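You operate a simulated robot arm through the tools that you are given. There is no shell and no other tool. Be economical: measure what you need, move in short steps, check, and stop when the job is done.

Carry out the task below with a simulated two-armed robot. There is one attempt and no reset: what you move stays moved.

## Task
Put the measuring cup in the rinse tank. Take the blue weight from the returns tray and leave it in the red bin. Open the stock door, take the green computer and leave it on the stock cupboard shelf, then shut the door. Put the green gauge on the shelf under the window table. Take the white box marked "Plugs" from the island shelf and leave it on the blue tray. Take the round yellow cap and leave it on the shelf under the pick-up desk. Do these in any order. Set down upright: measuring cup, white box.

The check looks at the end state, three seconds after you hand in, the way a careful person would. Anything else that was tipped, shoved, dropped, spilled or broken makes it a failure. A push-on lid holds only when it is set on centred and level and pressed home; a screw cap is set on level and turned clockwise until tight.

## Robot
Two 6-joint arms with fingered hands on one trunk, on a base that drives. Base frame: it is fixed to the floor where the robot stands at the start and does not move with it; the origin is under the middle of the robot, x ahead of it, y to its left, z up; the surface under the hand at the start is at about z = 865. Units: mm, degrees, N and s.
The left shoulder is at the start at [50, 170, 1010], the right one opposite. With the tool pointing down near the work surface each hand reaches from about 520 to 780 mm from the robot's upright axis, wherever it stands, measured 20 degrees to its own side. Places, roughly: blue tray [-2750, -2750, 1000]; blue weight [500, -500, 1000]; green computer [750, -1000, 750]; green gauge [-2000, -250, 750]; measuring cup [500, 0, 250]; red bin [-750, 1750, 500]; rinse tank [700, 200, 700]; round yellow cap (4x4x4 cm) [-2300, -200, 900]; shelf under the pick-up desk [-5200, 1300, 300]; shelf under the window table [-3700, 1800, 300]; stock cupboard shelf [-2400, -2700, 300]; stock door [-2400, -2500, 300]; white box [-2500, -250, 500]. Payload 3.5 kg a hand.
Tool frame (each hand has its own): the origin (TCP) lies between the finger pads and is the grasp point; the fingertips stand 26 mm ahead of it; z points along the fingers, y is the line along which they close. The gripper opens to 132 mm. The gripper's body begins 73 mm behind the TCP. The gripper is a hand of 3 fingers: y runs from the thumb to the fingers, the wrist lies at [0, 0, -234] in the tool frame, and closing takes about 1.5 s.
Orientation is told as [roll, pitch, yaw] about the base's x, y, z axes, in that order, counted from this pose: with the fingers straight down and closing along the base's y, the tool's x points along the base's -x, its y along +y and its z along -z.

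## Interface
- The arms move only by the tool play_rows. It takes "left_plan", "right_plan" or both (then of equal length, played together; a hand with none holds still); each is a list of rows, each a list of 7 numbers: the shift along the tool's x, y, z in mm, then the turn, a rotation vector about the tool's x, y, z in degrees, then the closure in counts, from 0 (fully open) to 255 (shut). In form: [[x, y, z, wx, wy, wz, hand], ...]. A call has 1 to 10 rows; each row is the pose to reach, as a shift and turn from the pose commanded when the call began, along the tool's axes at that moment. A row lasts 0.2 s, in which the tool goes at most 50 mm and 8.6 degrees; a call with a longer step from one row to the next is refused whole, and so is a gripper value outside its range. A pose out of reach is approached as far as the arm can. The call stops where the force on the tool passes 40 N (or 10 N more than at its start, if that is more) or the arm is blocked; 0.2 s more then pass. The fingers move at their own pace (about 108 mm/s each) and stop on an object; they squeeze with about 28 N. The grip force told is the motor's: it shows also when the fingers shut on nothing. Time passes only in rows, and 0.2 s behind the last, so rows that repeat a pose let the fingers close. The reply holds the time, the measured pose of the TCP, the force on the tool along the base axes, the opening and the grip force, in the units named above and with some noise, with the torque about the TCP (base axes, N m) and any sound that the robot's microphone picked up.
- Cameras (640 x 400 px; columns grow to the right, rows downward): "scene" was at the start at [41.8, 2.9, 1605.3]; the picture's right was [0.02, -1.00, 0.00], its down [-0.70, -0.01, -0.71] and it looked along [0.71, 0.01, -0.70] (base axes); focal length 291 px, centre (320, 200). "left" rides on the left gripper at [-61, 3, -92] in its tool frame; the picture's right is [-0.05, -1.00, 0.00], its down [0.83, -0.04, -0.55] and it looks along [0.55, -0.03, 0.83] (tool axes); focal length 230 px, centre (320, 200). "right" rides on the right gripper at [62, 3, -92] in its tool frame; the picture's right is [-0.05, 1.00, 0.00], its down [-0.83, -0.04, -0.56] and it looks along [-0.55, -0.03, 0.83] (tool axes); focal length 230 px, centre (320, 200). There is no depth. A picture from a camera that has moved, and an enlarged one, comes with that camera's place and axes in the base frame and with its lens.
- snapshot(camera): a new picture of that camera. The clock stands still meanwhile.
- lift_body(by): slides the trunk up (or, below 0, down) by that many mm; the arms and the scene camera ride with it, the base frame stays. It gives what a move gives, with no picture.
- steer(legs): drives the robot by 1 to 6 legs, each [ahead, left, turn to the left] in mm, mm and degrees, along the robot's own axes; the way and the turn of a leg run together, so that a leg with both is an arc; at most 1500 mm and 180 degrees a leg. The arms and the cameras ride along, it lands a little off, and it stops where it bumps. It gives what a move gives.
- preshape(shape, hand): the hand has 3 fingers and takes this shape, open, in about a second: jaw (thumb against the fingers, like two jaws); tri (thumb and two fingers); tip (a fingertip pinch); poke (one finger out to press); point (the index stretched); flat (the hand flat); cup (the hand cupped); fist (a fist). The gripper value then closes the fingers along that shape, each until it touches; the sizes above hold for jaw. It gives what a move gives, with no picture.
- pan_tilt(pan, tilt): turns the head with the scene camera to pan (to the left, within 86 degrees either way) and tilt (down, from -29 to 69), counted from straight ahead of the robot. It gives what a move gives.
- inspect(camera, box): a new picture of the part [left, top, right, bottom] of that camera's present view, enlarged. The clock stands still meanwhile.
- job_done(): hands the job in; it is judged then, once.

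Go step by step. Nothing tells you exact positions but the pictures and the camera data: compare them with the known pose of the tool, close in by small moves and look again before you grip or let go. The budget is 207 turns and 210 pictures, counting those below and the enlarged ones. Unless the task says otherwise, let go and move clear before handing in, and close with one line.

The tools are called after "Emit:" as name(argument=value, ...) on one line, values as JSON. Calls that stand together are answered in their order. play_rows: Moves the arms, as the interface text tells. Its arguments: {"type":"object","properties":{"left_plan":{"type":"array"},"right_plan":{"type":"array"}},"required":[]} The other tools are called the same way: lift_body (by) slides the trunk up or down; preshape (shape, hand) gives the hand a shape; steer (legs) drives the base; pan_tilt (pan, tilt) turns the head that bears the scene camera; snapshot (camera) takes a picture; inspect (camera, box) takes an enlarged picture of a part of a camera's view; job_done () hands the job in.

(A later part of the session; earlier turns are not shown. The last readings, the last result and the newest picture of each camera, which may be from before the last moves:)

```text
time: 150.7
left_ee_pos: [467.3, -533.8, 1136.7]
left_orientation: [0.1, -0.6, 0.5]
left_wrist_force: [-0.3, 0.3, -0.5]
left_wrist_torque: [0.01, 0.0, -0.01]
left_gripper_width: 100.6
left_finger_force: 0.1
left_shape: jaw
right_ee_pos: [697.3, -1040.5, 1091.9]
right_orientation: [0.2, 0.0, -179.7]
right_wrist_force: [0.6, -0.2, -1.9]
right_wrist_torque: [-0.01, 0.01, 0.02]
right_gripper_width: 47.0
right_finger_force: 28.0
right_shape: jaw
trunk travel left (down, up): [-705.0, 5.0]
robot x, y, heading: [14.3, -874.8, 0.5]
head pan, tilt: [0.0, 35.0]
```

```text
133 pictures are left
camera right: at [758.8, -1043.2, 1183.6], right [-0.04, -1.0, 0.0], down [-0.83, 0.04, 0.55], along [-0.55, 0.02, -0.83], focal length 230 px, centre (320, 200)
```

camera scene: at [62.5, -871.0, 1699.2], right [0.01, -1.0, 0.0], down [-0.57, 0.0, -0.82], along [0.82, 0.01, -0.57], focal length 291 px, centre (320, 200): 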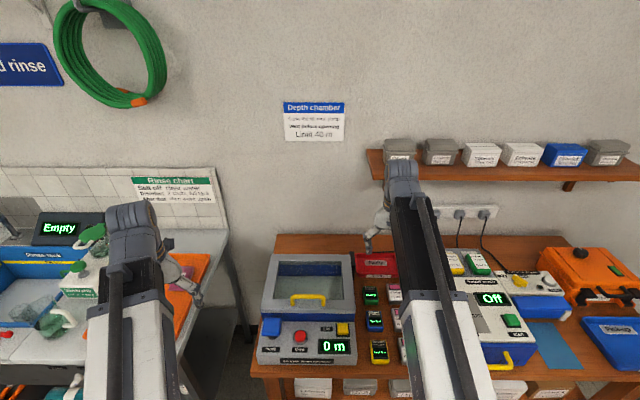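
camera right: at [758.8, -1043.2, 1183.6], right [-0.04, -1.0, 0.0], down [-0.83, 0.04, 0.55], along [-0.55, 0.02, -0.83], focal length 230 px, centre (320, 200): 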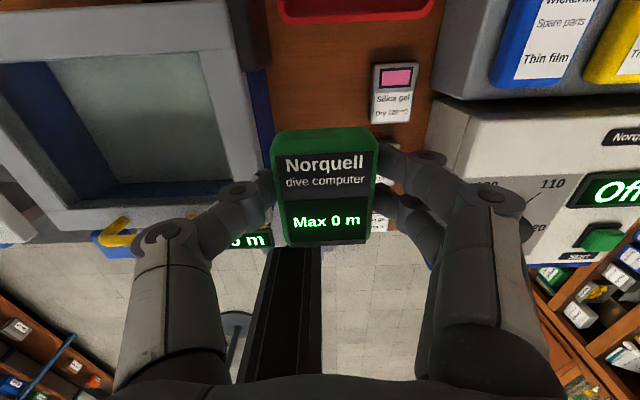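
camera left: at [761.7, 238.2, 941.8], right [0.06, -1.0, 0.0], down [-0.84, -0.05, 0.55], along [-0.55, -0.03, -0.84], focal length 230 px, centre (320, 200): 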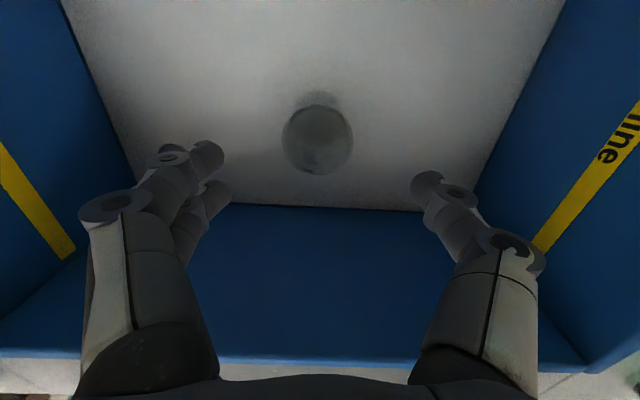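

I hold the computer. I'll back off and turn toward the stock cupboard in the far right corner to see the layout.

Emit:
steer(legs=[[-800, 0, 0], [0, 0, -135]])

Emit:
pan_tilt(pan=0, tilt=20)

Emit:
snapshot(camera="scene")

Emit:
pan_tilt(pan=-60, tilt=20)

Emit:
snapshot(camera="scene")

```text
time: 160.6
left_ee_pos: [-889.6, -1435.1, 1137.1]
left_orientation: [0.1, -0.7, -137.5]
left_wrist_force: [-0.1, -0.9, -0.5]
left_wrist_torque: [0.0, 0.01, 0.02]
left_gripper_width: 100.8
left_finger_force: 0.1
left_shape: jaw
right_ee_pos: [-1400.5, -1213.0, 1091.7]
right_orientation: [0.3, 0.1, 42.4]
right_wrist_force: [0.3, -0.1, -0.4]
right_wrist_torque: [-0.03, 0.01, -0.01]
right_gripper_width: 46.7
right_finger_force: 27.9
right_shape: jaw
trunk travel left (down, up): [-705.0, 5.0]
robot x, y, heading: [-776.8, -882.2, -137.7]
head pan, tilt: [0.0, 35.0]
```

```text
time: 161.4
left_ee_pos: [-888.8, -1435.6, 1136.7]
left_orientation: [0.1, -0.7, -137.5]
left_wrist_force: [0.5, -1.3, 0.5]
left_wrist_torque: [0.01, 0.0, 0.0]
left_gripper_width: 100.6
left_finger_force: 0.2
left_shape: jaw
right_ee_pos: [-1399.6, -1212.9, 1091.6]
right_orientation: [0.2, 0.1, 42.4]
right_wrist_force: [0.4, 0.5, -0.5]
right_wrist_torque: [-0.01, 0.0, -0.01]
right_gripper_width: 46.6
right_finger_force: 27.6
right_shape: jaw
trunk travel left (down, up): [-705.0, 5.0]
robot x, y, heading: [-773.5, -880.4, -137.6]
head pan, tilt: [0.0, 20.0]
```

```text
132 pictures are left
camera scene: at [-818.4, -914.5, 1723.0], right [-0.68, 0.74, 0.0], down [0.25, 0.23, -0.94], along [-0.69, -0.63, -0.34], focal length 291 px, centre (320, 200)
```

scene: 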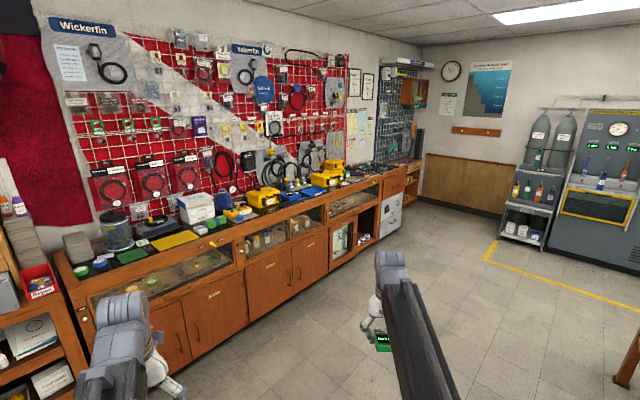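

```text
time: 162.7
left_ee_pos: [-890.4, -1435.6, 1136.4]
left_orientation: [0.2, -0.7, -137.6]
left_wrist_force: [-0.5, 0.3, 0.1]
left_wrist_torque: [-0.01, 0.02, -0.03]
left_gripper_width: 100.8
left_finger_force: 0.0
left_shape: jaw
right_ee_pos: [-1399.4, -1213.7, 1091.2]
right_orientation: [0.2, 0.1, 42.3]
right_wrist_force: [-0.7, -0.7, -1.3]
right_wrist_torque: [-0.01, -0.01, 0.02]
right_gripper_width: 46.5
right_finger_force: 27.8
right_shape: jaw
trunk travel left (down, up): [-705.0, 5.0]
robot x, y, heading: [-778.4, -881.1, -137.4]
head pan, tilt: [-60.0, 20.0]
```

```text
131 pictures are left
camera scene: at [-838.6, -823.6, 1723.1], right [0.3, 0.95, 0.0], down [0.33, -0.1, -0.94], along [-0.9, 0.28, -0.34], focal length 291 px, centre (320, 200)
```

scene: 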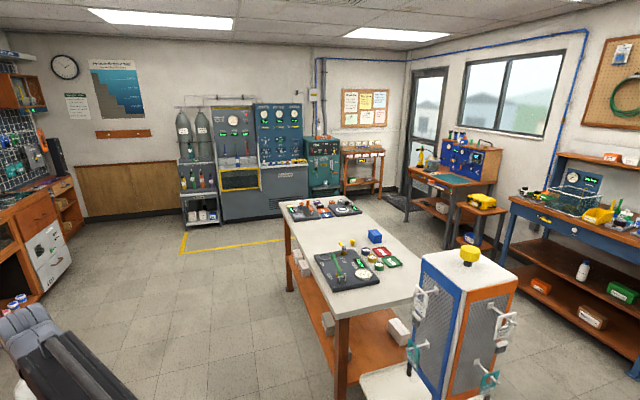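

Emit:
pan_tilt(pan=0, tilt=20)

Emit:
inspect(camera="scene", box=[130, 170, 330, 310])

Emit:
inspect(camera="scene", box=[290, 140, 430, 260])

```text
time: 164.0
left_ee_pos: [-889.3, -1435.4, 1137.1]
left_orientation: [0.0, -0.7, -137.5]
left_wrist_force: [0.5, 0.8, 0.7]
left_wrist_torque: [0.01, 0.01, 0.02]
left_gripper_width: 100.6
left_finger_force: 0.2
left_shape: jaw
right_ee_pos: [-1399.0, -1212.3, 1091.0]
right_orientation: [0.3, 0.1, 42.3]
right_wrist_force: [0.6, -0.5, -1.9]
right_wrist_torque: [0.01, 0.04, 0.0]
right_gripper_width: 46.4
right_finger_force: 28.0
right_shape: jaw
trunk travel left (down, up): [-705.0, 5.0]
robot x, y, heading: [-782.7, -880.0, -137.5]
head pan, tilt: [0.0, 20.0]
```

```text
2.86 times, centred on (230, 240) of scene
camera zoom: at [-818.5, -914.4, 1723.1], right [-0.67, 0.74, 0.0], down [0.25, 0.23, -0.94], along [-0.69, -0.63, -0.34], focal length 832 px, centre (577, 86)
```

zoom: 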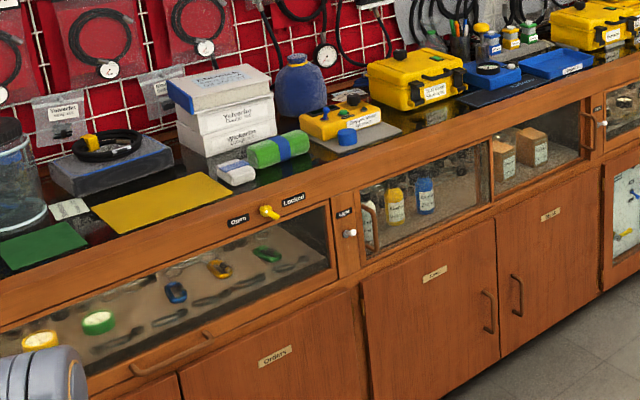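

```text
3.33 times, centred on (360, 200) of scene
camera zoom: at [-818.5, -914.4, 1723.1], right [-0.67, 0.74, 0.0], down [0.25, 0.23, -0.94], along [-0.69, -0.63, -0.34], focal length 970 px, centre (187, 200)
```

zoom: 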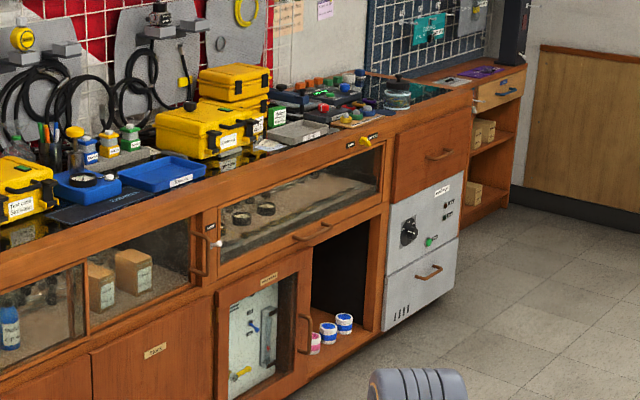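

The brown cupboards along the far wall hold the stock door. I'll face that wall and shift along to about x=-2300 for a closer look.

Emit:
steer(legs=[[0, 0, 47.5], [300, 0, 0], [0, -1450, 0]])

Emit:
pan_tilt(pan=0, tilt=35)

Emit:
snapshot(camera="scene")

```text
time: 175.1
left_ee_pos: [-1916.4, -1634.5, 1136.8]
left_orientation: [0.1, -0.7, -91.2]
left_wrist_force: [-0.7, 0.0, 0.5]
left_wrist_torque: [0.0, 0.01, -0.03]
left_gripper_width: 100.7
left_finger_force: 0.0
left_shape: jaw
right_ee_pos: [-2430.4, -1848.9, 1091.5]
right_orientation: [0.2, 0.1, 88.7]
right_wrist_force: [-0.2, 0.1, -0.7]
right_wrist_torque: [-0.02, -0.01, -0.01]
right_gripper_width: 46.5
right_finger_force: 28.0
right_shape: jaw
trunk travel left (down, up): [-705.0, 5.0]
robot x, y, heading: [-2242.3, -1167.8, -91.2]
head pan, tilt: [0.0, 20.0]
```

```text
time: 175.8
left_ee_pos: [-1916.7, -1634.3, 1137.1]
left_orientation: [0.1, -0.6, -91.3]
left_wrist_force: [0.6, -1.0, -0.1]
left_wrist_torque: [0.02, 0.01, 0.0]
left_gripper_width: 100.7
left_finger_force: 0.0
left_shape: jaw
right_ee_pos: [-2431.3, -1850.0, 1091.9]
right_orientation: [0.1, 0.1, 88.7]
right_wrist_force: [0.2, 0.1, -0.8]
right_wrist_torque: [0.03, -0.03, 0.01]
right_gripper_width: 46.3
right_finger_force: 27.8
right_shape: jaw
trunk travel left (down, up): [-705.0, 5.0]
robot x, y, heading: [-2244.2, -1171.4, -91.3]
head pan, tilt: [0.0, 35.0]
```

```text
128 pictures are left
camera scene: at [-2243.5, -1217.0, 1699.3], right [-1.0, 0.02, 0.0], down [0.01, 0.57, -0.82], along [-0.02, -0.82, -0.57], focal length 291 px, centre (320, 200)
```

scene: 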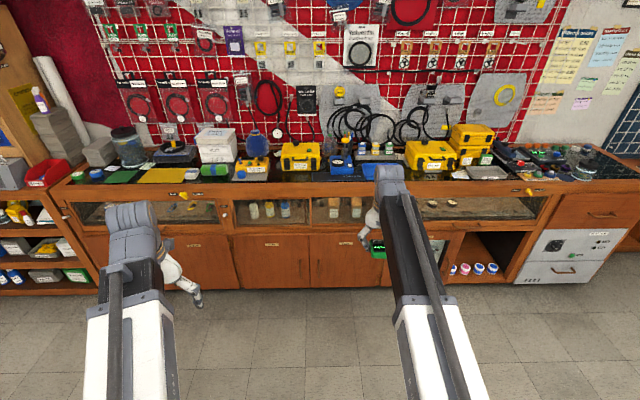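

Emit:
inspect(camera="scene", box=[180, 210, 420, 320])

Emit:
inspect(camera="scene", box=[220, 120, 500, 230])

```text
2.67 times, centred on (300, 265) of scene
camera zoom: at [-2243.5, -1217.0, 1699.3], right [-1.0, 0.02, 0.0], down [0.01, 0.57, -0.82], along [-0.02, -0.82, -0.57], focal length 776 px, centre (373, 27)
```

zoom: 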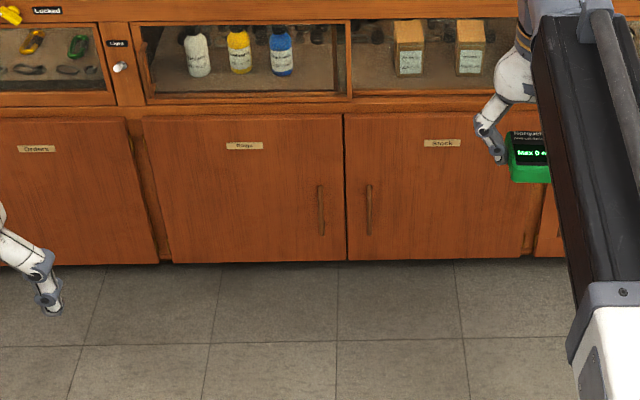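

```text
2.29 times, centred on (360, 175) of scene
camera zoom: at [-2243.5, -1217.0, 1699.3], right [-1.0, 0.02, 0.0], down [0.01, 0.57, -0.82], along [-0.02, -0.82, -0.57], focal length 665 px, centre (229, 257)
```

zoom: 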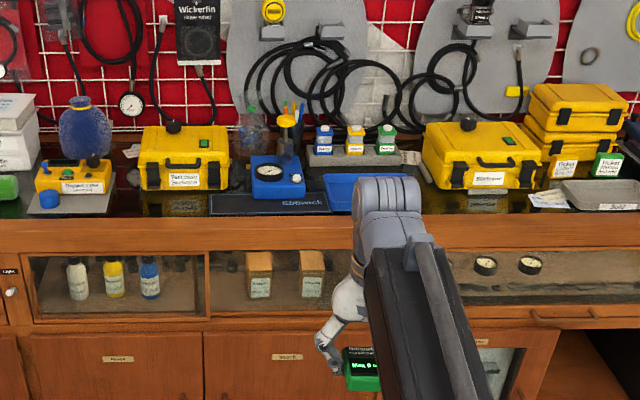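

"Stock" is the right-hand door of the pair, with a vertical bar handle at about x=-2266, z 215–385, hinged on its right. I'll lower the trunk, pitch the left hand forward-down for the handle, and pull the right hand in.

Emit:
lift_body(by=-400)

Emit:
play_rows(left_plan=[[-23, -15, 37, 0, -4.5, 0, 60], [-46, -31, 74, 0, -9, 0, 60], [-70, -46, 111, 0, -13.5, 0, 60], [-93, -62, 148, 0, -18, 0, 60], [-116, -78, 185, 0, -22.5, 0, 60], [-140, -93, 222, 0, -27, 0, 60], [-163, -109, 259, 0, -31.5, 0, 60], [-186, -125, 296, 0, -36, 0, 60], [-210, -140, 333, 0, -40.5, 0, 60], [-233, -156, 370, 0, -45, 0, 60]], right_plan=[[-14, 2, 0, 0, 0, 0, 200], [-28, 4, 0, 0, 0, 0, 200], [-42, 6, 0, 0, 0, 0, 200], [-56, 8, 0, 0, 0, 0, 200], [-70, 10, 0, 0, 0, 0, 200], [-84, 12, 0, 0, 0, 0, 200], [-98, 14, 0, 0, 0, 0, 200], [-112, 16, 0, 0, 0, 0, 200], [-126, 18, 0, 0, 0, 0, 200], [-140, 20, 0, 0, 0, 0, 200]])

Emit:
steer(legs=[[0, -190, 1.3], [400, 0, 0]])

Emit:
snapshot(camera="left")

Emit:
snapshot(camera="scene")

```text
time: 179.7
left_ee_pos: [-1917.2, -1634.8, 736.0]
left_orientation: [0.1, -0.7, -91.3]
left_wrist_force: [-0.3, 0.1, 0.3]
left_wrist_torque: [-0.03, -0.01, -0.01]
left_gripper_width: 100.8
left_finger_force: 0.0
left_shape: jaw
right_ee_pos: [-2432.2, -1849.5, 692.0]
right_orientation: [0.2, 0.1, 88.7]
right_wrist_force: [0.7, -0.6, -0.4]
right_wrist_torque: [-0.01, -0.04, 0.01]
right_gripper_width: 46.3
right_finger_force: 28.4
right_shape: jaw
trunk travel left (down, up): [-305.0, 405.0]
robot x, y, heading: [-2243.2, -1171.8, -91.4]
head pan, tilt: [0.0, 35.0]
```

```text
time: 181.9
left_ee_pos: [-2075.7, -1867.3, 371.9]
left_orientation: [0.0, -45.8, -91.3]
left_wrist_force: [1.1, -0.4, -0.2]
left_wrist_torque: [-0.02, -0.04, 0.0]
left_gripper_width: 100.9
left_finger_force: 0.0
left_shape: jaw
right_ee_pos: [-2447.6, -1708.5, 691.8]
right_orientation: [0.3, 0.1, 88.7]
right_wrist_force: [-0.2, 0.6, -1.4]
right_wrist_torque: [-0.03, 0.07, -0.01]
right_gripper_width: 46.5
right_finger_force: 28.5
right_shape: jaw
trunk travel left (down, up): [-305.0, 405.0]
robot x, y, heading: [-2244.9, -1171.2, -91.4]
head pan, tilt: [0.0, 35.0]
```

```text
time: 185.5
left_ee_pos: [-2253.5, -2261.8, 372.0]
left_orientation: [0.1, -45.7, -90.0]
left_wrist_force: [0.1, -0.4, -0.1]
left_wrist_torque: [-0.01, 0.01, 0.01]
left_gripper_width: 100.5
left_finger_force: 0.0
left_shape: jaw
right_ee_pos: [-2627.1, -2111.7, 689.7]
right_orientation: [0.2, 0.2, 90.0]
right_wrist_force: [-0.1, 1.3, -0.8]
right_wrist_torque: [0.01, -0.02, -0.01]
right_gripper_width: 46.2
right_finger_force: 27.8
right_shape: jaw
trunk travel left (down, up): [-305.0, 405.0]
robot x, y, heading: [-2432.2, -1573.9, -90.1]
head pan, tilt: [0.0, 35.0]
```

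```text
125 pictures are left
camera left: at [-2250.0, -2239.7, 480.3], right [-1.0, -0.04, 0.04], down [-0.04, 0.98, -0.21], along [-0.03, -0.21, -0.98], focal length 230 px, centre (320, 200)
```

left: 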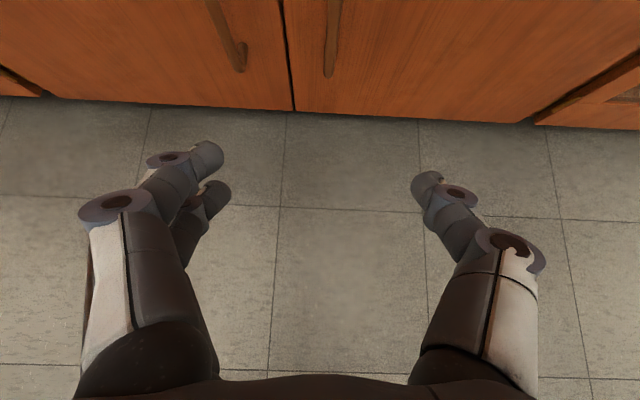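

```text
124 pictures are left
camera scene: at [-2435.2, -1617.0, 1299.3], right [-1.0, 0.0, 0.0], down [0.0, 0.57, -0.82], along [0.0, -0.82, -0.57], focal length 291 px, centre (320, 200)
```

scene: 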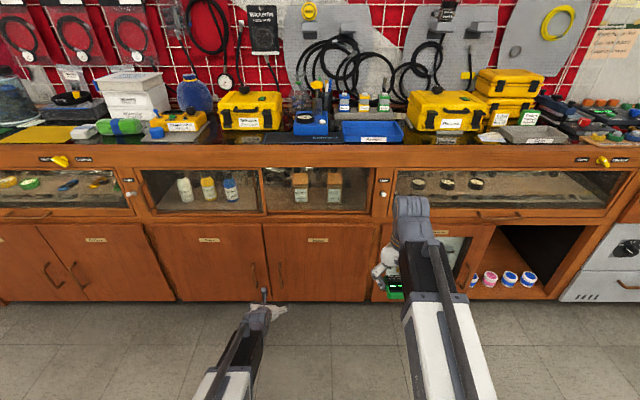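

The stock handle is at x≈-2262, standing out at y≈-2450. I'll narrow the fingers, centre on it, and drive up to it.

Emit:
play_rows(left_plan=[[12, -9, 12, 0, 0, 0, 120], [24, -9, 24, 0, 0, 0, 120], [24, -9, 24, 0, 0, 0, 120]])

Emit:
steer(legs=[[135, 0, 0]])

Emit:
snapshot(camera="left")

Emit:
inspect(camera="scene", box=[180, 220, 420, 370])

```text
time: 186.3
left_ee_pos: [-2262.3, -2263.5, 337.1]
left_orientation: [0.1, -45.8, -89.9]
left_wrist_force: [-0.2, 0.3, -0.2]
left_wrist_torque: [0.02, -0.03, 0.0]
left_gripper_width: 70.4
left_finger_force: 0.1
left_shape: jaw
right_ee_pos: [-2627.8, -2113.9, 691.2]
right_orientation: [0.2, 0.1, 90.1]
right_wrist_force: [-0.5, 0.6, -0.8]
right_wrist_torque: [0.03, 0.01, 0.01]
right_gripper_width: 46.5
right_finger_force: 27.8
right_shape: jaw
trunk travel left (down, up): [-305.0, 405.0]
robot x, y, heading: [-2436.1, -1570.2, -89.8]
head pan, tilt: [0.0, 35.0]
```

```text
time: 187.7
left_ee_pos: [-2263.5, -2401.9, 337.2]
left_orientation: [0.2, -45.7, -90.2]
left_wrist_force: [-0.4, -0.1, 0.3]
left_wrist_torque: [-0.08, -0.02, -0.02]
left_gripper_width: 70.5
left_finger_force: 0.1
left_shape: jaw
right_ee_pos: [-2629.8, -2250.4, 690.7]
right_orientation: [0.3, 0.0, 89.8]
right_wrist_force: [0.4, -0.1, -0.8]
right_wrist_torque: [0.01, -0.02, 0.0]
right_gripper_width: 46.2
right_finger_force: 28.8
right_shape: jaw
trunk travel left (down, up): [-305.0, 405.0]
robot x, y, heading: [-2435.5, -1709.5, -90.3]
head pan, tilt: [0.0, 35.0]
```

```text
123 pictures are left
camera left: at [-2261.4, -2378.5, 446.0], right [-1.0, -0.03, 0.04], down [-0.04, 0.98, -0.21], along [-0.03, -0.21, -0.98], focal length 230 px, centre (320, 200)
```

left: 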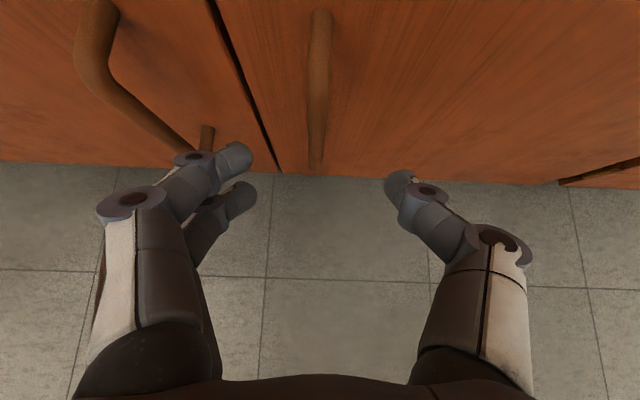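

```text
2.67 times, centred on (300, 295) of scene
camera zoom: at [-2435.5, -1754.9, 1299.3], right [-1.0, 0.0, 0.0], down [0.0, 0.57, -0.82], along [0.0, -0.82, -0.57], focal length 776 px, centre (373, -53)
```

zoom: 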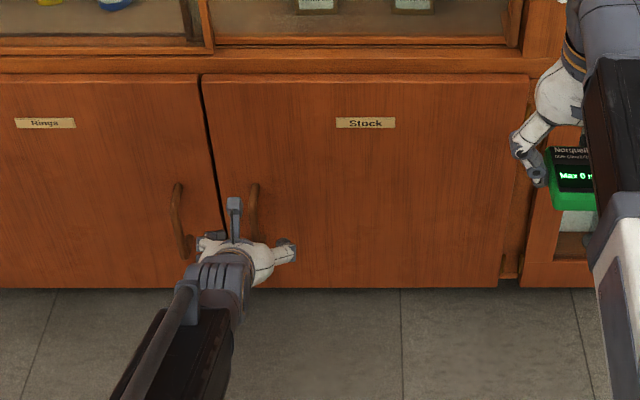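

The bar sits between the fingers' path. I'll advance 48 mm and close on the handle.

Emit:
play_rows(left_plan=[[-17, 0, 17, 0, 0, 0, 120], [-33, 0, 34, 0, 0, 0, 120], [-33, 0, 34, 0, 0, 0, 170], [-33, 0, 34, 0, 0, 0, 220], [-33, 0, 34, 0, 0, 0, 240], [-33, 0, 34, 0, 0, 0, 240], [-33, 0, 34, 0, 0, 0, 240]])

Emit:
snapshot(camera="left")

```text
time: 189.2
left_ee_pos: [-2265.0, -2449.0, 337.8]
left_orientation: [0.1, -45.6, -90.2]
left_wrist_force: [2.1, 0.9, -0.1]
left_wrist_torque: [0.03, -0.05, 0.05]
left_gripper_width: 8.6
left_finger_force: 0.0
left_shape: jaw
right_ee_pos: [-2630.5, -2249.3, 690.8]
right_orientation: [0.4, 0.0, 89.8]
right_wrist_force: [0.3, -0.5, -0.6]
right_wrist_torque: [0.02, 0.04, -0.03]
right_gripper_width: 46.3
right_finger_force: 28.1
right_shape: jaw
trunk travel left (down, up): [-305.0, 405.0]
robot x, y, heading: [-2433.7, -1705.8, -90.1]
head pan, tilt: [0.0, 35.0]
```

```text
121 pictures are left
camera left: at [-2261.3, -2425.9, 447.0], right [-1.0, -0.03, 0.04], down [-0.04, 0.98, -0.21], along [-0.03, -0.21, -0.98], focal length 230 px, centre (320, 200)
```

left: 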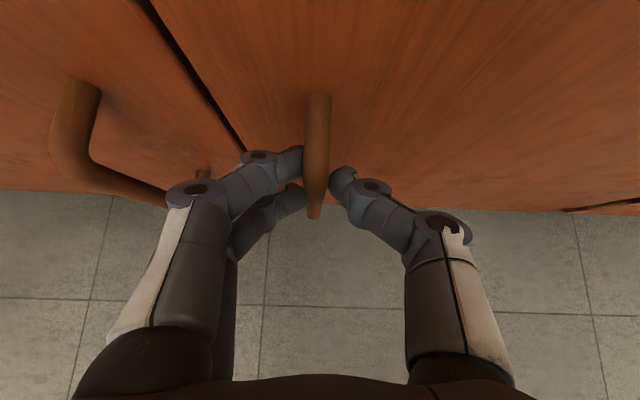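

Emit:
play_rows(left_plan=[[0, 0, 0, 0, 0, 0, 255], [0, 0, 0, 0, 0, 0, 255], [0, 0, 0, 0, 0, 0, 255], [0, 0, 0, 0, 0, 0, 255]])

Emit:
snapshot(camera="left")

```text
time: 190.2
left_ee_pos: [-2264.5, -2448.4, 338.9]
left_orientation: [0.0, -45.5, -90.2]
left_wrist_force: [0.3, -0.5, -4.1]
left_wrist_torque: [0.15, 0.0, 0.08]
left_gripper_width: 4.2
left_finger_force: 28.3
left_shape: jaw
right_ee_pos: [-2629.6, -2250.4, 690.7]
right_orientation: [0.3, 0.0, 89.8]
right_wrist_force: [0.3, 0.8, -1.0]
right_wrist_torque: [0.02, -0.01, 0.02]
right_gripper_width: 46.4
right_finger_force: 28.0
right_shape: jaw
trunk travel left (down, up): [-305.0, 405.0]
robot x, y, heading: [-2433.6, -1707.8, -90.0]
head pan, tilt: [0.0, 35.0]
```

```text
120 pictures are left
camera left: at [-2261.5, -2426.0, 446.4], right [-1.0, -0.03, 0.04], down [-0.04, 0.98, -0.21], along [-0.03, -0.21, -0.98], focal length 230 px, centre (320, 200)
```

left: 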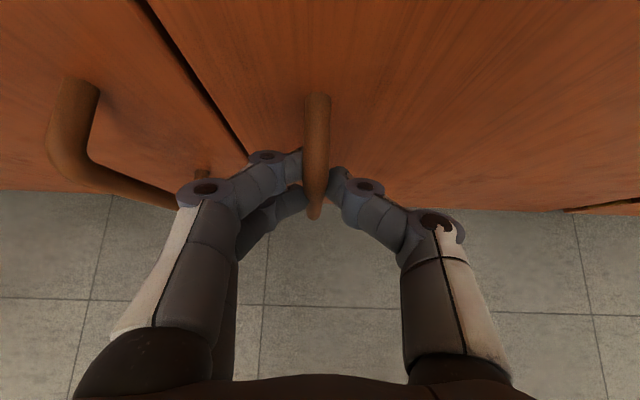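

The handle is held. I'll pull it along the door's arc, first through 17.5°.

Emit:
play_rows(left_plan=[[16.8, -3.1, -17.3, -2.5, 0, -2.4, 255], [33.4, -7.6, -34.3, -5, 0, -4.9, 255], [49.8, -13.6, -51.1, -7.5, 0, -7.3, 255], [66, -21, -67.7, -10, 0, -9.8, 255], [81.7, -29.8, -83.8, -12.5, 0, -12.2, 255]])

Emit:
snapshot(camera="left")

Emit:
inspect(camera="scene", box=[180, 220, 480, 400])

```text
time: 191.4
left_ee_pos: [-2295.7, -2333.3, 337.5]
left_orientation: [0.0, -45.8, -72.8]
left_wrist_force: [-15.8, -7.6, 1.0]
left_wrist_torque: [-0.02, 0.33, -0.17]
left_gripper_width: 4.0
left_finger_force: 28.2
left_shape: jaw
right_ee_pos: [-2629.4, -2251.4, 690.8]
right_orientation: [0.1, 0.1, 89.8]
right_wrist_force: [0.8, -0.4, -0.6]
right_wrist_torque: [-0.01, -0.01, -0.04]
right_gripper_width: 46.3
right_finger_force: 28.0
right_shape: jaw
trunk travel left (down, up): [-305.0, 405.0]
robot x, y, heading: [-2436.1, -1708.9, -90.3]
head pan, tilt: [0.0, 35.0]
```

```text
119 pictures are left
camera left: at [-2299.6, -2309.3, 446.1], right [-0.94, -0.33, 0.04], down [-0.33, 0.92, -0.21], along [0.03, -0.21, -0.98], focal length 230 px, centre (320, 200)
```

left: 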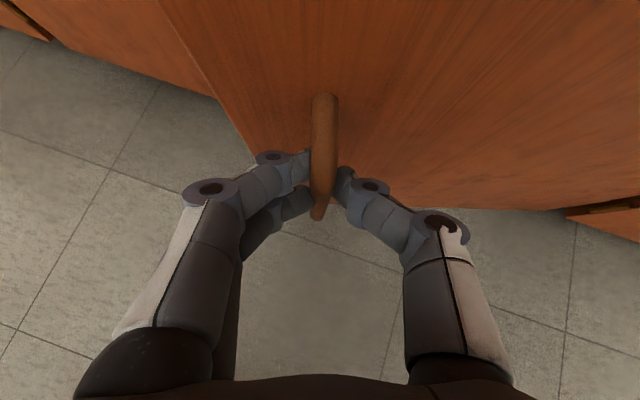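

```text
2.13 times, centred on (330, 310) of scene
camera zoom: at [-2436.0, -1755.3, 1299.3], right [-1.0, 0.0, 0.0], down [0.0, 0.57, -0.82], along [0.0, -0.82, -0.57], focal length 621 px, centre (299, -35)
```

zoom: 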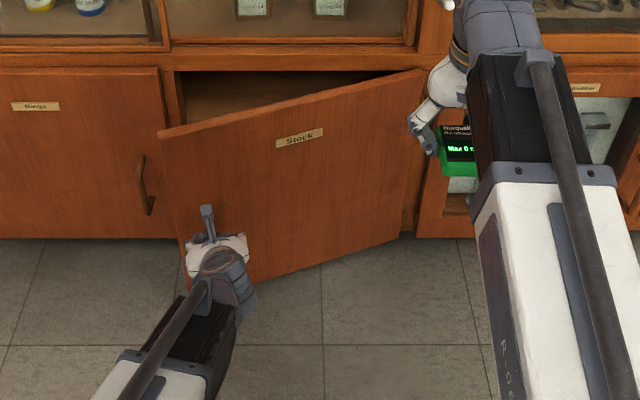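

The door opens well. I'll continue along the arc with a slightly shorter radius.

Emit:
play_rows(left_plan=[[22.5, -5.1, -23.1, -3.6, 0, -3.5, 255], [44.8, -13.2, -46, -7.2, 0, -7, 255], [66.5, -24.1, -68.2, -10.7, 0, -10.5, 255], [87.5, -37.6, -89.7, -14.3, 0, -14, 255], [107.6, -53.8, -110.3, -17.9, 0, -17.5, 255]])

Emit:
inspect(camera="scene", box=[180, 220, 480, 400])

```text
time: 191.9
left_ee_pos: [-2303.9, -2316.7, 341.1]
left_orientation: [0.3, -44.0, -69.2]
left_wrist_force: [-7.8, -4.0, -22.5]
left_wrist_torque: [0.33, 0.23, -0.1]
left_gripper_width: 1.7
left_finger_force: 28.0
left_shape: jaw
left hand out of reach, approached as far as the arm can: row 1, 2
right_ee_pos: [-2629.8, -2250.1, 689.8]
right_orientation: [0.2, 0.1, 89.8]
right_wrist_force: [-0.1, -0.9, -1.5]
right_wrist_torque: [0.02, 0.03, -0.01]
right_gripper_width: 46.4
right_finger_force: 28.6
right_shape: jaw
trunk travel left (down, up): [-305.0, 405.0]
robot x, y, heading: [-2435.1, -1708.0, -90.2]
head pan, tilt: [0.0, 35.0]
stopped in row 2 (left hand): the force on the tool passed its limit at 44 N (the readings are from after the stop); the commanded pose is now the measured one
```

```text
2.13 times, centred on (330, 310) of scene
camera zoom: at [-2435.7, -1756.8, 1298.8], right [-1.0, 0.0, 0.0], down [0.0, 0.57, -0.82], along [0.0, -0.82, -0.57], focal length 621 px, centre (299, -35)
```

zoom: 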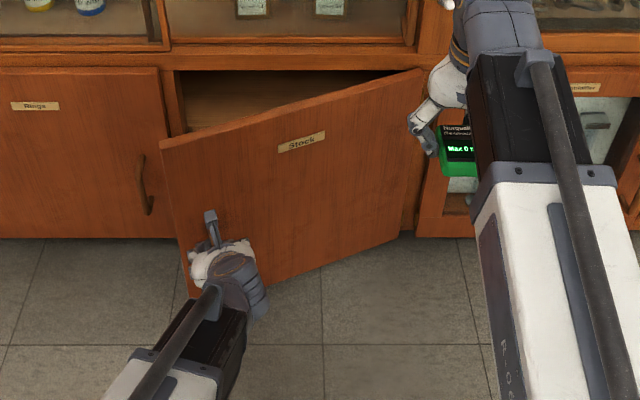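

The arm is too close to pull further, so I'll carry the handle along with the base: back and a little to the right.

Emit:
steer(legs=[[-95, -68, 0]])

Emit:
inspect(camera="scene", box=[180, 220, 480, 400])

```text
time: 193.1
left_ee_pos: [-2370.6, -2220.4, 342.8]
left_orientation: [0.3, -44.1, -69.0]
left_wrist_force: [-1.5, -3.0, -37.1]
left_wrist_torque: [0.37, 0.26, 0.34]
left_gripper_width: 1.1
left_finger_force: 27.7
left_shape: jaw
right_ee_pos: [-2699.6, -2155.8, 690.1]
right_orientation: [0.2, -0.1, 89.9]
right_wrist_force: [0.0, 0.2, -1.2]
right_wrist_torque: [0.0, -0.03, 0.0]
right_gripper_width: 46.5
right_finger_force: 28.0
right_shape: jaw
trunk travel left (down, up): [-305.0, 405.0]
robot x, y, heading: [-2502.2, -1614.2, -90.0]
head pan, tilt: [0.0, 35.0]
```

```text
2.13 times, centred on (330, 310) of scene
camera zoom: at [-2504.7, -1662.5, 1299.0], right [-1.0, 0.0, 0.0], down [0.0, 0.58, -0.82], along [0.0, -0.82, -0.58], focal length 621 px, centre (299, -35)
```

zoom: 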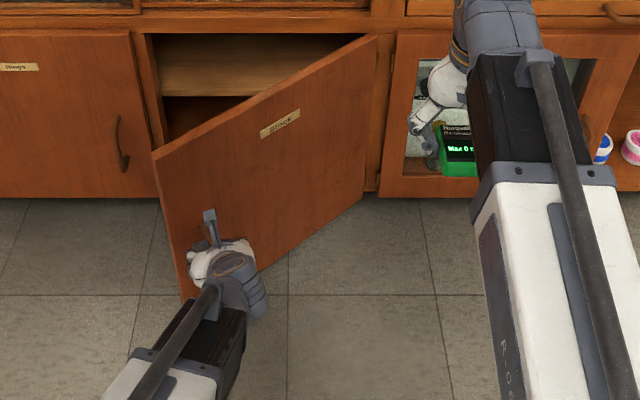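

It's open about 45°. I'll relieve the vertical strain and continue with base moves.

Emit:
play_rows(left_plan=[[3.5, 0, 3.5, 0, 0, 0, 255], [3.5, 0, 3.5, 0, 0, 0, 255]])

Emit:
steer(legs=[[-50, -50, 0], [-32, -66, 0]])

Emit:
inspect(camera="scene", box=[180, 220, 480, 400])

```text
time: 193.7
left_ee_pos: [-2370.6, -2220.0, 339.5]
left_orientation: [0.3, -44.0, -69.1]
left_wrist_force: [-1.1, -2.7, 2.0]
left_wrist_torque: [-0.07, 0.14, 0.26]
left_gripper_width: 2.0
left_finger_force: 27.9
left_shape: jaw
right_ee_pos: [-2699.0, -2155.3, 690.5]
right_orientation: [0.2, 0.1, 89.8]
right_wrist_force: [-0.9, 0.2, -1.9]
right_wrist_torque: [0.03, 0.01, 0.01]
right_gripper_width: 46.5
right_finger_force: 27.9
right_shape: jaw
trunk travel left (down, up): [-305.0, 405.0]
robot x, y, heading: [-2502.7, -1614.7, -90.2]
head pan, tilt: [0.0, 35.0]
```

```text
time: 195.3
left_ee_pos: [-2484.7, -2138.3, 338.6]
left_orientation: [0.4, -43.9, -68.9]
left_wrist_force: [4.7, 7.5, 0.4]
left_wrist_torque: [-0.03, 0.2, 0.64]
left_gripper_width: 3.6
left_finger_force: 28.2
left_shape: jaw
right_ee_pos: [-2816.1, -2074.9, 691.3]
right_orientation: [0.2, 0.1, 89.9]
right_wrist_force: [-0.1, -0.4, -1.3]
right_wrist_torque: [0.01, 0.01, -0.01]
right_gripper_width: 46.4
right_finger_force: 28.4
right_shape: jaw
trunk travel left (down, up): [-305.0, 405.0]
robot x, y, heading: [-2623.1, -1534.2, -89.8]
head pan, tilt: [0.0, 35.0]
```

```text
2.13 times, centred on (330, 310) of scene
camera zoom: at [-2621.8, -1579.0, 1299.2], right [-1.0, 0.0, 0.0], down [0.0, 0.57, -0.82], along [0.0, -0.82, -0.57], focal length 621 px, centre (299, -35)
```

zoom: 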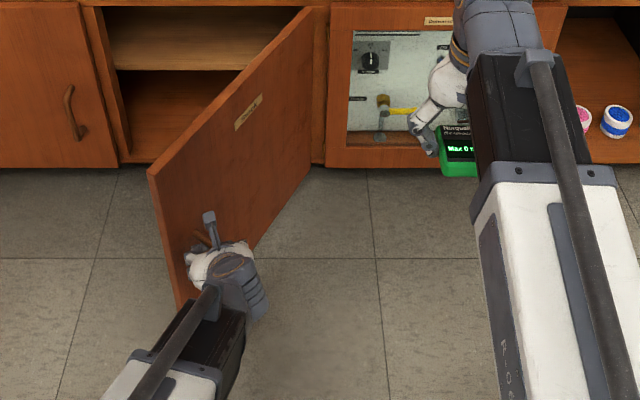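

Emit:
steer(legs=[[-22, -68, 0], [-6, -60, 0]])

Emit:
inspect(camera="scene", box=[180, 220, 480, 400])

```text
time: 196.9
left_ee_pos: [-2589.9, -2107.8, 336.9]
left_orientation: [0.8, -43.5, -68.7]
left_wrist_force: [2.1, 3.1, 2.3]
left_wrist_torque: [-0.2, 0.26, 0.5]
left_gripper_width: 4.7
left_finger_force: 27.7
left_shape: jaw
right_ee_pos: [-2922.7, -2047.9, 692.4]
right_orientation: [0.2, 0.0, 89.9]
right_wrist_force: [-0.6, -0.3, -1.9]
right_wrist_torque: [0.01, -0.05, 0.01]
right_gripper_width: 46.4
right_finger_force: 28.0
right_shape: jaw
trunk travel left (down, up): [-305.0, 405.0]
robot x, y, heading: [-2731.0, -1510.2, -90.3]
head pan, tilt: [0.0, 35.0]
stopped in leg 2: the force on the tool passed its limit at 43 N (the readings are from after the stop); the commanded pose is now the measured one
```

```text
2.13 times, centred on (330, 310) of scene
camera zoom: at [-2729.3, -1552.2, 1299.3], right [-1.0, 0.0, 0.0], down [0.0, 0.57, -0.82], along [0.0, -0.82, -0.57], focal length 621 px, centre (299, -35)
```

zoom: 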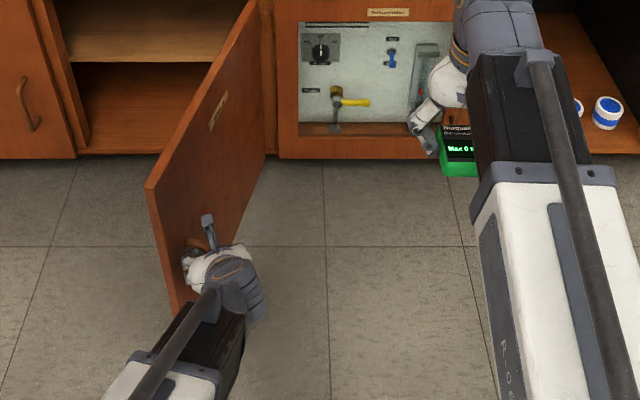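

The door is about 80° open. I'll open the fingers a little and withdraw along the tool axis.

Emit:
play_rows(left_plan=[[0, 0, 0, 0, 0, 0, 200], [0, 0, 0, 0, 0, 0, 185], [0, 0, 0, 0, 0, 0, 185], [0, 0, 0, 0, 0, 0, 185]])

Emit:
steer(legs=[[-112, -43, 0]])

Emit:
snapshot(camera="scene")

```text
time: 197.9
left_ee_pos: [-2590.4, -2108.5, 336.1]
left_orientation: [0.8, -43.4, -68.8]
left_wrist_force: [-0.2, -0.5, -0.3]
left_wrist_torque: [-0.02, 0.0, 0.01]
left_gripper_width: 35.9
left_finger_force: 0.1
left_shape: jaw
right_ee_pos: [-2923.6, -2047.4, 690.4]
right_orientation: [0.2, 0.1, 89.9]
right_wrist_force: [-0.4, 0.1, -1.6]
right_wrist_torque: [0.0, 0.05, 0.03]
right_gripper_width: 46.5
right_finger_force: 28.0
right_shape: jaw
trunk travel left (down, up): [-305.0, 405.0]
robot x, y, heading: [-2731.0, -1502.2, -89.9]
head pan, tilt: [0.0, 35.0]
```

```text
time: 199.1
left_ee_pos: [-2634.1, -1998.2, 336.8]
left_orientation: [0.8, -43.5, -68.8]
left_wrist_force: [-0.8, -0.7, -0.6]
left_wrist_torque: [0.01, -0.01, -0.01]
left_gripper_width: 36.0
left_finger_force: 0.1
left_shape: jaw
right_ee_pos: [-2967.5, -1937.3, 690.4]
right_orientation: [0.1, 0.1, 89.9]
right_wrist_force: [0.0, 0.5, -0.8]
right_wrist_torque: [0.01, -0.01, -0.03]
right_gripper_width: 46.5
right_finger_force: 28.2
right_shape: jaw
trunk travel left (down, up): [-305.0, 405.0]
robot x, y, heading: [-2772.0, -1395.6, -90.2]
head pan, tilt: [0.0, 35.0]
```

```text
113 pictures are left
camera scene: at [-2772.4, -1440.7, 1299.2], right [-1.0, 0.0, 0.0], down [0.0, 0.57, -0.82], along [0.0, -0.82, -0.57], focal length 291 px, centre (320, 200)
```

scene: 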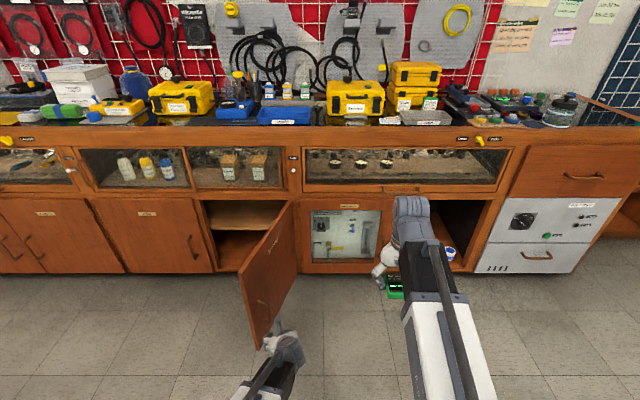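

The door stays open. I'll back up slightly and shift left so the right hand faces the cupboard.

Emit:
steer(legs=[[-180, 0, 0], [0, 540, 0]])

Emit:
inspect(camera="scene", box=[280, 170, 520, 320])

```text
time: 203.4
left_ee_pos: [-2088.3, -1816.1, 335.6]
left_orientation: [0.8, -43.5, -68.8]
left_wrist_force: [0.8, -0.2, -0.4]
left_wrist_torque: [0.02, 0.02, -0.02]
left_gripper_width: 36.2
left_finger_force: 0.0
left_shape: jaw
right_ee_pos: [-2421.4, -1754.9, 690.7]
right_orientation: [0.3, 0.1, 89.8]
right_wrist_force: [0.7, 0.4, -1.2]
right_wrist_torque: [0.0, 0.02, 0.0]
right_gripper_width: 46.3
right_finger_force: 28.1
right_shape: jaw
trunk travel left (down, up): [-305.0, 405.0]
robot x, y, heading: [-2226.3, -1214.8, -89.9]
head pan, tilt: [0.0, 35.0]
```

```text
2.67 times, centred on (400, 245) of scene
camera zoom: at [-2227.1, -1259.9, 1299.3], right [-1.0, 0.0, 0.0], down [0.0, 0.57, -0.82], along [0.0, -0.82, -0.57], focal length 776 px, centre (107, 80)
```

zoom: 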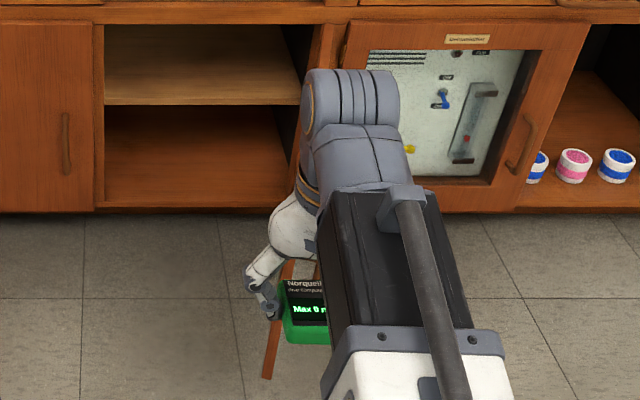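

The mid shelf is at z≈396 with its front edge at y≈-2497, and the opening's top is at z≈567. I'll roll the right hand back by 180° so its camera stays outside the cupboard, then pitch it.

Emit:
play_rows(right_plan=[[0, 0, 0, 0, 0, -8.5, 200], [0, 0, 0, 0, 0, -17, 200], [0, 0, 0, 0, 0, -25.5, 200], [0, 0, 0, 0, 0, -34, 200], [0, 0, 0, 0, 0, -42.5, 200], [0, 0, 0, 0, 0, -51, 200], [0, 0, 0, 0, 0, -59.5, 200], [0, 0, 0, 0, 0, -68, 200], [0, 0, 0, 0, 0, -76.5, 200], [0, 0, 0, 0, 0, -85, 200]])

Emit:
play_rows(right_plan=[[0, 0, 0, 0, 0, -8.5, 200], [0, 0, 0, 0, 0, -17, 200], [0, 0, 0, 0, 0, -25.5, 200], [0, 0, 0, 0, 0, -34, 200], [0, 0, 0, 0, 0, -42.5, 200], [0, 0, 0, 0, 0, -51, 200], [0, 0, 0, 0, 0, -59.5, 200], [0, 0, 0, 0, 0, -68, 200], [0, 0, 0, 0, 0, -76.5, 200], [0, 0, 0, 0, 0, -85, 200]])

Emit:
play_rows(right_plan=[[0, 0, 0, 0, 0, -5, 200], [0, 0, 0, 0, 0, -10, 200], [0, 0, 0, 0, 0, -10, 200]])

Emit:
play_rows(right_plan=[[-26, 0, 26, 0, -5.7, 0, 200], [-51, 0, 51, 0, -11.4, 0, 200], [-77, 0, 77, 0, -17.1, 0, 200], [-103, 0, 103, 0, -22.9, 0, 200], [-129, 0, 129, 0, -28.6, 0, 200], [-154, 0, 154, 0, -34.3, 0, 200], [-180, 0, 180, 0, -40, 0, 200], [-180, 0, 180, 0, -40, 0, 200]])

Emit:
snapshot(camera="right")

```text
time: 205.6
left_ee_pos: [-2088.5, -1814.9, 335.3]
left_orientation: [0.8, -43.5, -68.8]
left_wrist_force: [0.7, -0.4, 0.3]
left_wrist_torque: [0.01, 0.0, 0.02]
left_gripper_width: 36.2
left_finger_force: 0.1
left_shape: jaw
right_ee_pos: [-2422.1, -1755.2, 690.4]
right_orientation: [0.1, -0.3, 174.9]
right_wrist_force: [0.1, 0.1, -1.6]
right_wrist_torque: [0.03, 0.01, 0.02]
right_gripper_width: 46.6
right_finger_force: 28.1
right_shape: jaw
trunk travel left (down, up): [-305.0, 405.0]
robot x, y, heading: [-2229.1, -1216.8, -90.1]
head pan, tilt: [0.0, 35.0]
```

```text
time: 207.8
left_ee_pos: [-2087.4, -1815.3, 336.0]
left_orientation: [0.8, -43.6, -68.7]
left_wrist_force: [-0.1, -0.5, -0.1]
left_wrist_torque: [-0.02, -0.02, -0.01]
left_gripper_width: 36.0
left_finger_force: 0.0
left_shape: jaw
right_ee_pos: [-2421.0, -1754.3, 690.9]
right_orientation: [-0.1, -0.1, -100.0]
right_wrist_force: [0.0, 1.1, -1.4]
right_wrist_torque: [0.0, -0.03, 0.0]
right_gripper_width: 46.2
right_finger_force: 27.6
right_shape: jaw
trunk travel left (down, up): [-305.0, 405.0]
robot x, y, heading: [-2228.1, -1214.6, -90.2]
head pan, tilt: [0.0, 35.0]
```

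```text
time: 208.6
left_ee_pos: [-2089.1, -1814.7, 336.1]
left_orientation: [0.8, -43.5, -68.8]
left_wrist_force: [0.3, 0.1, 0.4]
left_wrist_torque: [0.02, 0.01, 0.02]
left_gripper_width: 36.0
left_finger_force: 0.1
left_shape: jaw
right_ee_pos: [-2421.8, -1754.9, 691.4]
right_orientation: [-0.2, -0.1, -90.0]
right_wrist_force: [-0.2, 0.1, -1.4]
right_wrist_torque: [0.02, 0.01, -0.02]
right_gripper_width: 46.5
right_finger_force: 28.5
right_shape: jaw
trunk travel left (down, up): [-305.0, 405.0]
robot x, y, heading: [-2226.5, -1215.3, -89.9]
head pan, tilt: [0.0, 35.0]
```

```text
time: 210.4
left_ee_pos: [-2088.8, -1815.9, 336.1]
left_orientation: [0.7, -43.5, -68.8]
left_wrist_force: [0.2, 0.2, 1.0]
left_wrist_torque: [-0.02, 0.01, -0.03]
left_gripper_width: 36.0
left_finger_force: 0.0
left_shape: jaw
right_ee_pos: [-2421.6, -1937.3, 509.9]
right_orientation: [-0.3, -40.1, -90.1]
right_wrist_force: [-0.3, 0.3, -0.3]
right_wrist_torque: [0.02, 0.01, 0.0]
right_gripper_width: 46.0
right_finger_force: 28.0
right_shape: jaw
trunk travel left (down, up): [-305.0, 405.0]
robot x, y, heading: [-2226.2, -1213.5, -90.3]
head pan, tilt: [0.0, 35.0]
```

```text
111 pictures are left
camera right: at [-2418.6, -1829.6, 540.7], right [1.0, -0.04, 0.03], down [-0.04, -0.28, 0.96], along [-0.03, -0.96, -0.28], focal length 230 px, centre (320, 200)
```

right: 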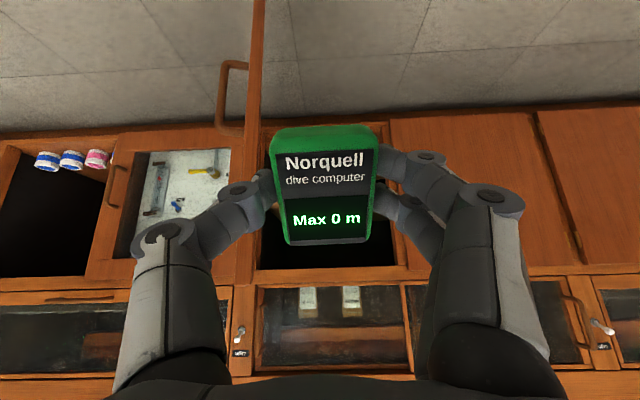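

The door edge stands near x≈-2500 at its free end, so I'll enter at x≈-2365. First I'll fold the left hand up out of the way, then move in.

Emit:
play_rows(left_plan=[[-17, 0, -36, 0, 5.4, 0, 185], [-34, 0, -71, 0, 10.8, 0, 185], [-51, 0, -107, 0, 16.3, 0, 185], [-67, 0, -143, 0, 21.7, 0, 185], [-84, 0, -179, 0, 27.1, 0, 185], [-101, 0, -214, 0, 32.6, 0, 185], [-118, 0, -250, 0, 38, 0, 185], [-135, 0, -286, 0, 43.5, 0, 185]])

Emit:
steer(legs=[[0, 55, 0], [420, 0, 0]])

Emit:
snapshot(camera="right")

Emit:
snapshot(camera="scene")

```text
time: 212.2
left_ee_pos: [-2127.9, -1725.7, 637.8]
left_orientation: [0.5, 0.2, -68.3]
left_wrist_force: [-0.1, 0.0, -0.2]
left_wrist_torque: [-0.02, -0.01, 0.01]
left_gripper_width: 36.0
left_finger_force: 0.1
left_shape: jaw
right_ee_pos: [-2422.8, -1936.7, 510.9]
right_orientation: [-0.2, -40.2, -90.0]
right_wrist_force: [0.2, 0.3, -0.4]
right_wrist_torque: [0.02, 0.01, -0.02]
right_gripper_width: 46.2
right_finger_force: 29.0
right_shape: jaw
trunk travel left (down, up): [-305.0, 405.0]
robot x, y, heading: [-2227.6, -1213.5, -89.9]
head pan, tilt: [0.0, 35.0]
```

```text
time: 215.3
left_ee_pos: [-2070.6, -2150.7, 637.9]
left_orientation: [0.6, -0.1, -68.0]
left_wrist_force: [0.2, 0.4, 0.4]
left_wrist_torque: [0.01, 0.02, 0.02]
left_gripper_width: 36.0
left_finger_force: 0.1
left_shape: jaw
right_ee_pos: [-2364.8, -2364.6, 511.0]
right_orientation: [-0.4, -40.1, -89.8]
right_wrist_force: [0.0, 0.4, -1.5]
right_wrist_torque: [0.02, 0.01, 0.02]
right_gripper_width: 46.3
right_finger_force: 28.3
right_shape: jaw
trunk travel left (down, up): [-305.0, 405.0]
robot x, y, heading: [-2171.6, -1639.8, -90.0]
head pan, tilt: [0.0, 35.0]
```

```text
110 pictures are left
camera right: at [-2362.1, -2257.0, 541.2], right [1.0, -0.04, 0.03], down [-0.04, -0.28, 0.96], along [-0.03, -0.96, -0.28], focal length 230 px, centre (320, 200)
```

right: 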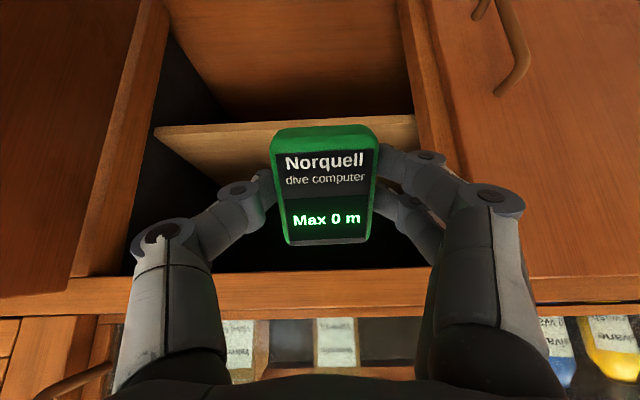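

```text
109 pictures are left
camera scene: at [-2172.6, -1686.6, 1299.3], right [-1.0, 0.0, 0.0], down [0.0, 0.57, -0.82], along [0.0, -0.82, -0.57], focal length 291 px, centre (320, 200)
```

scene: 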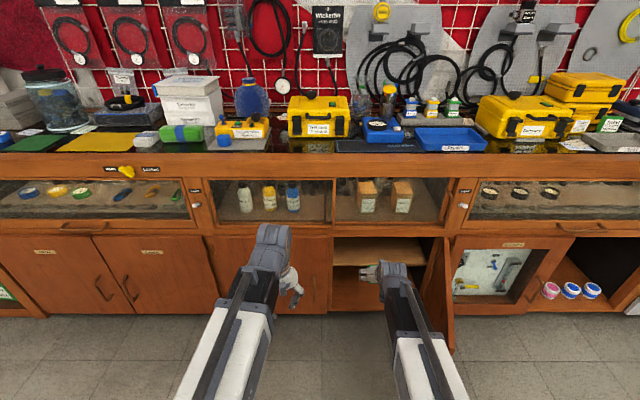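

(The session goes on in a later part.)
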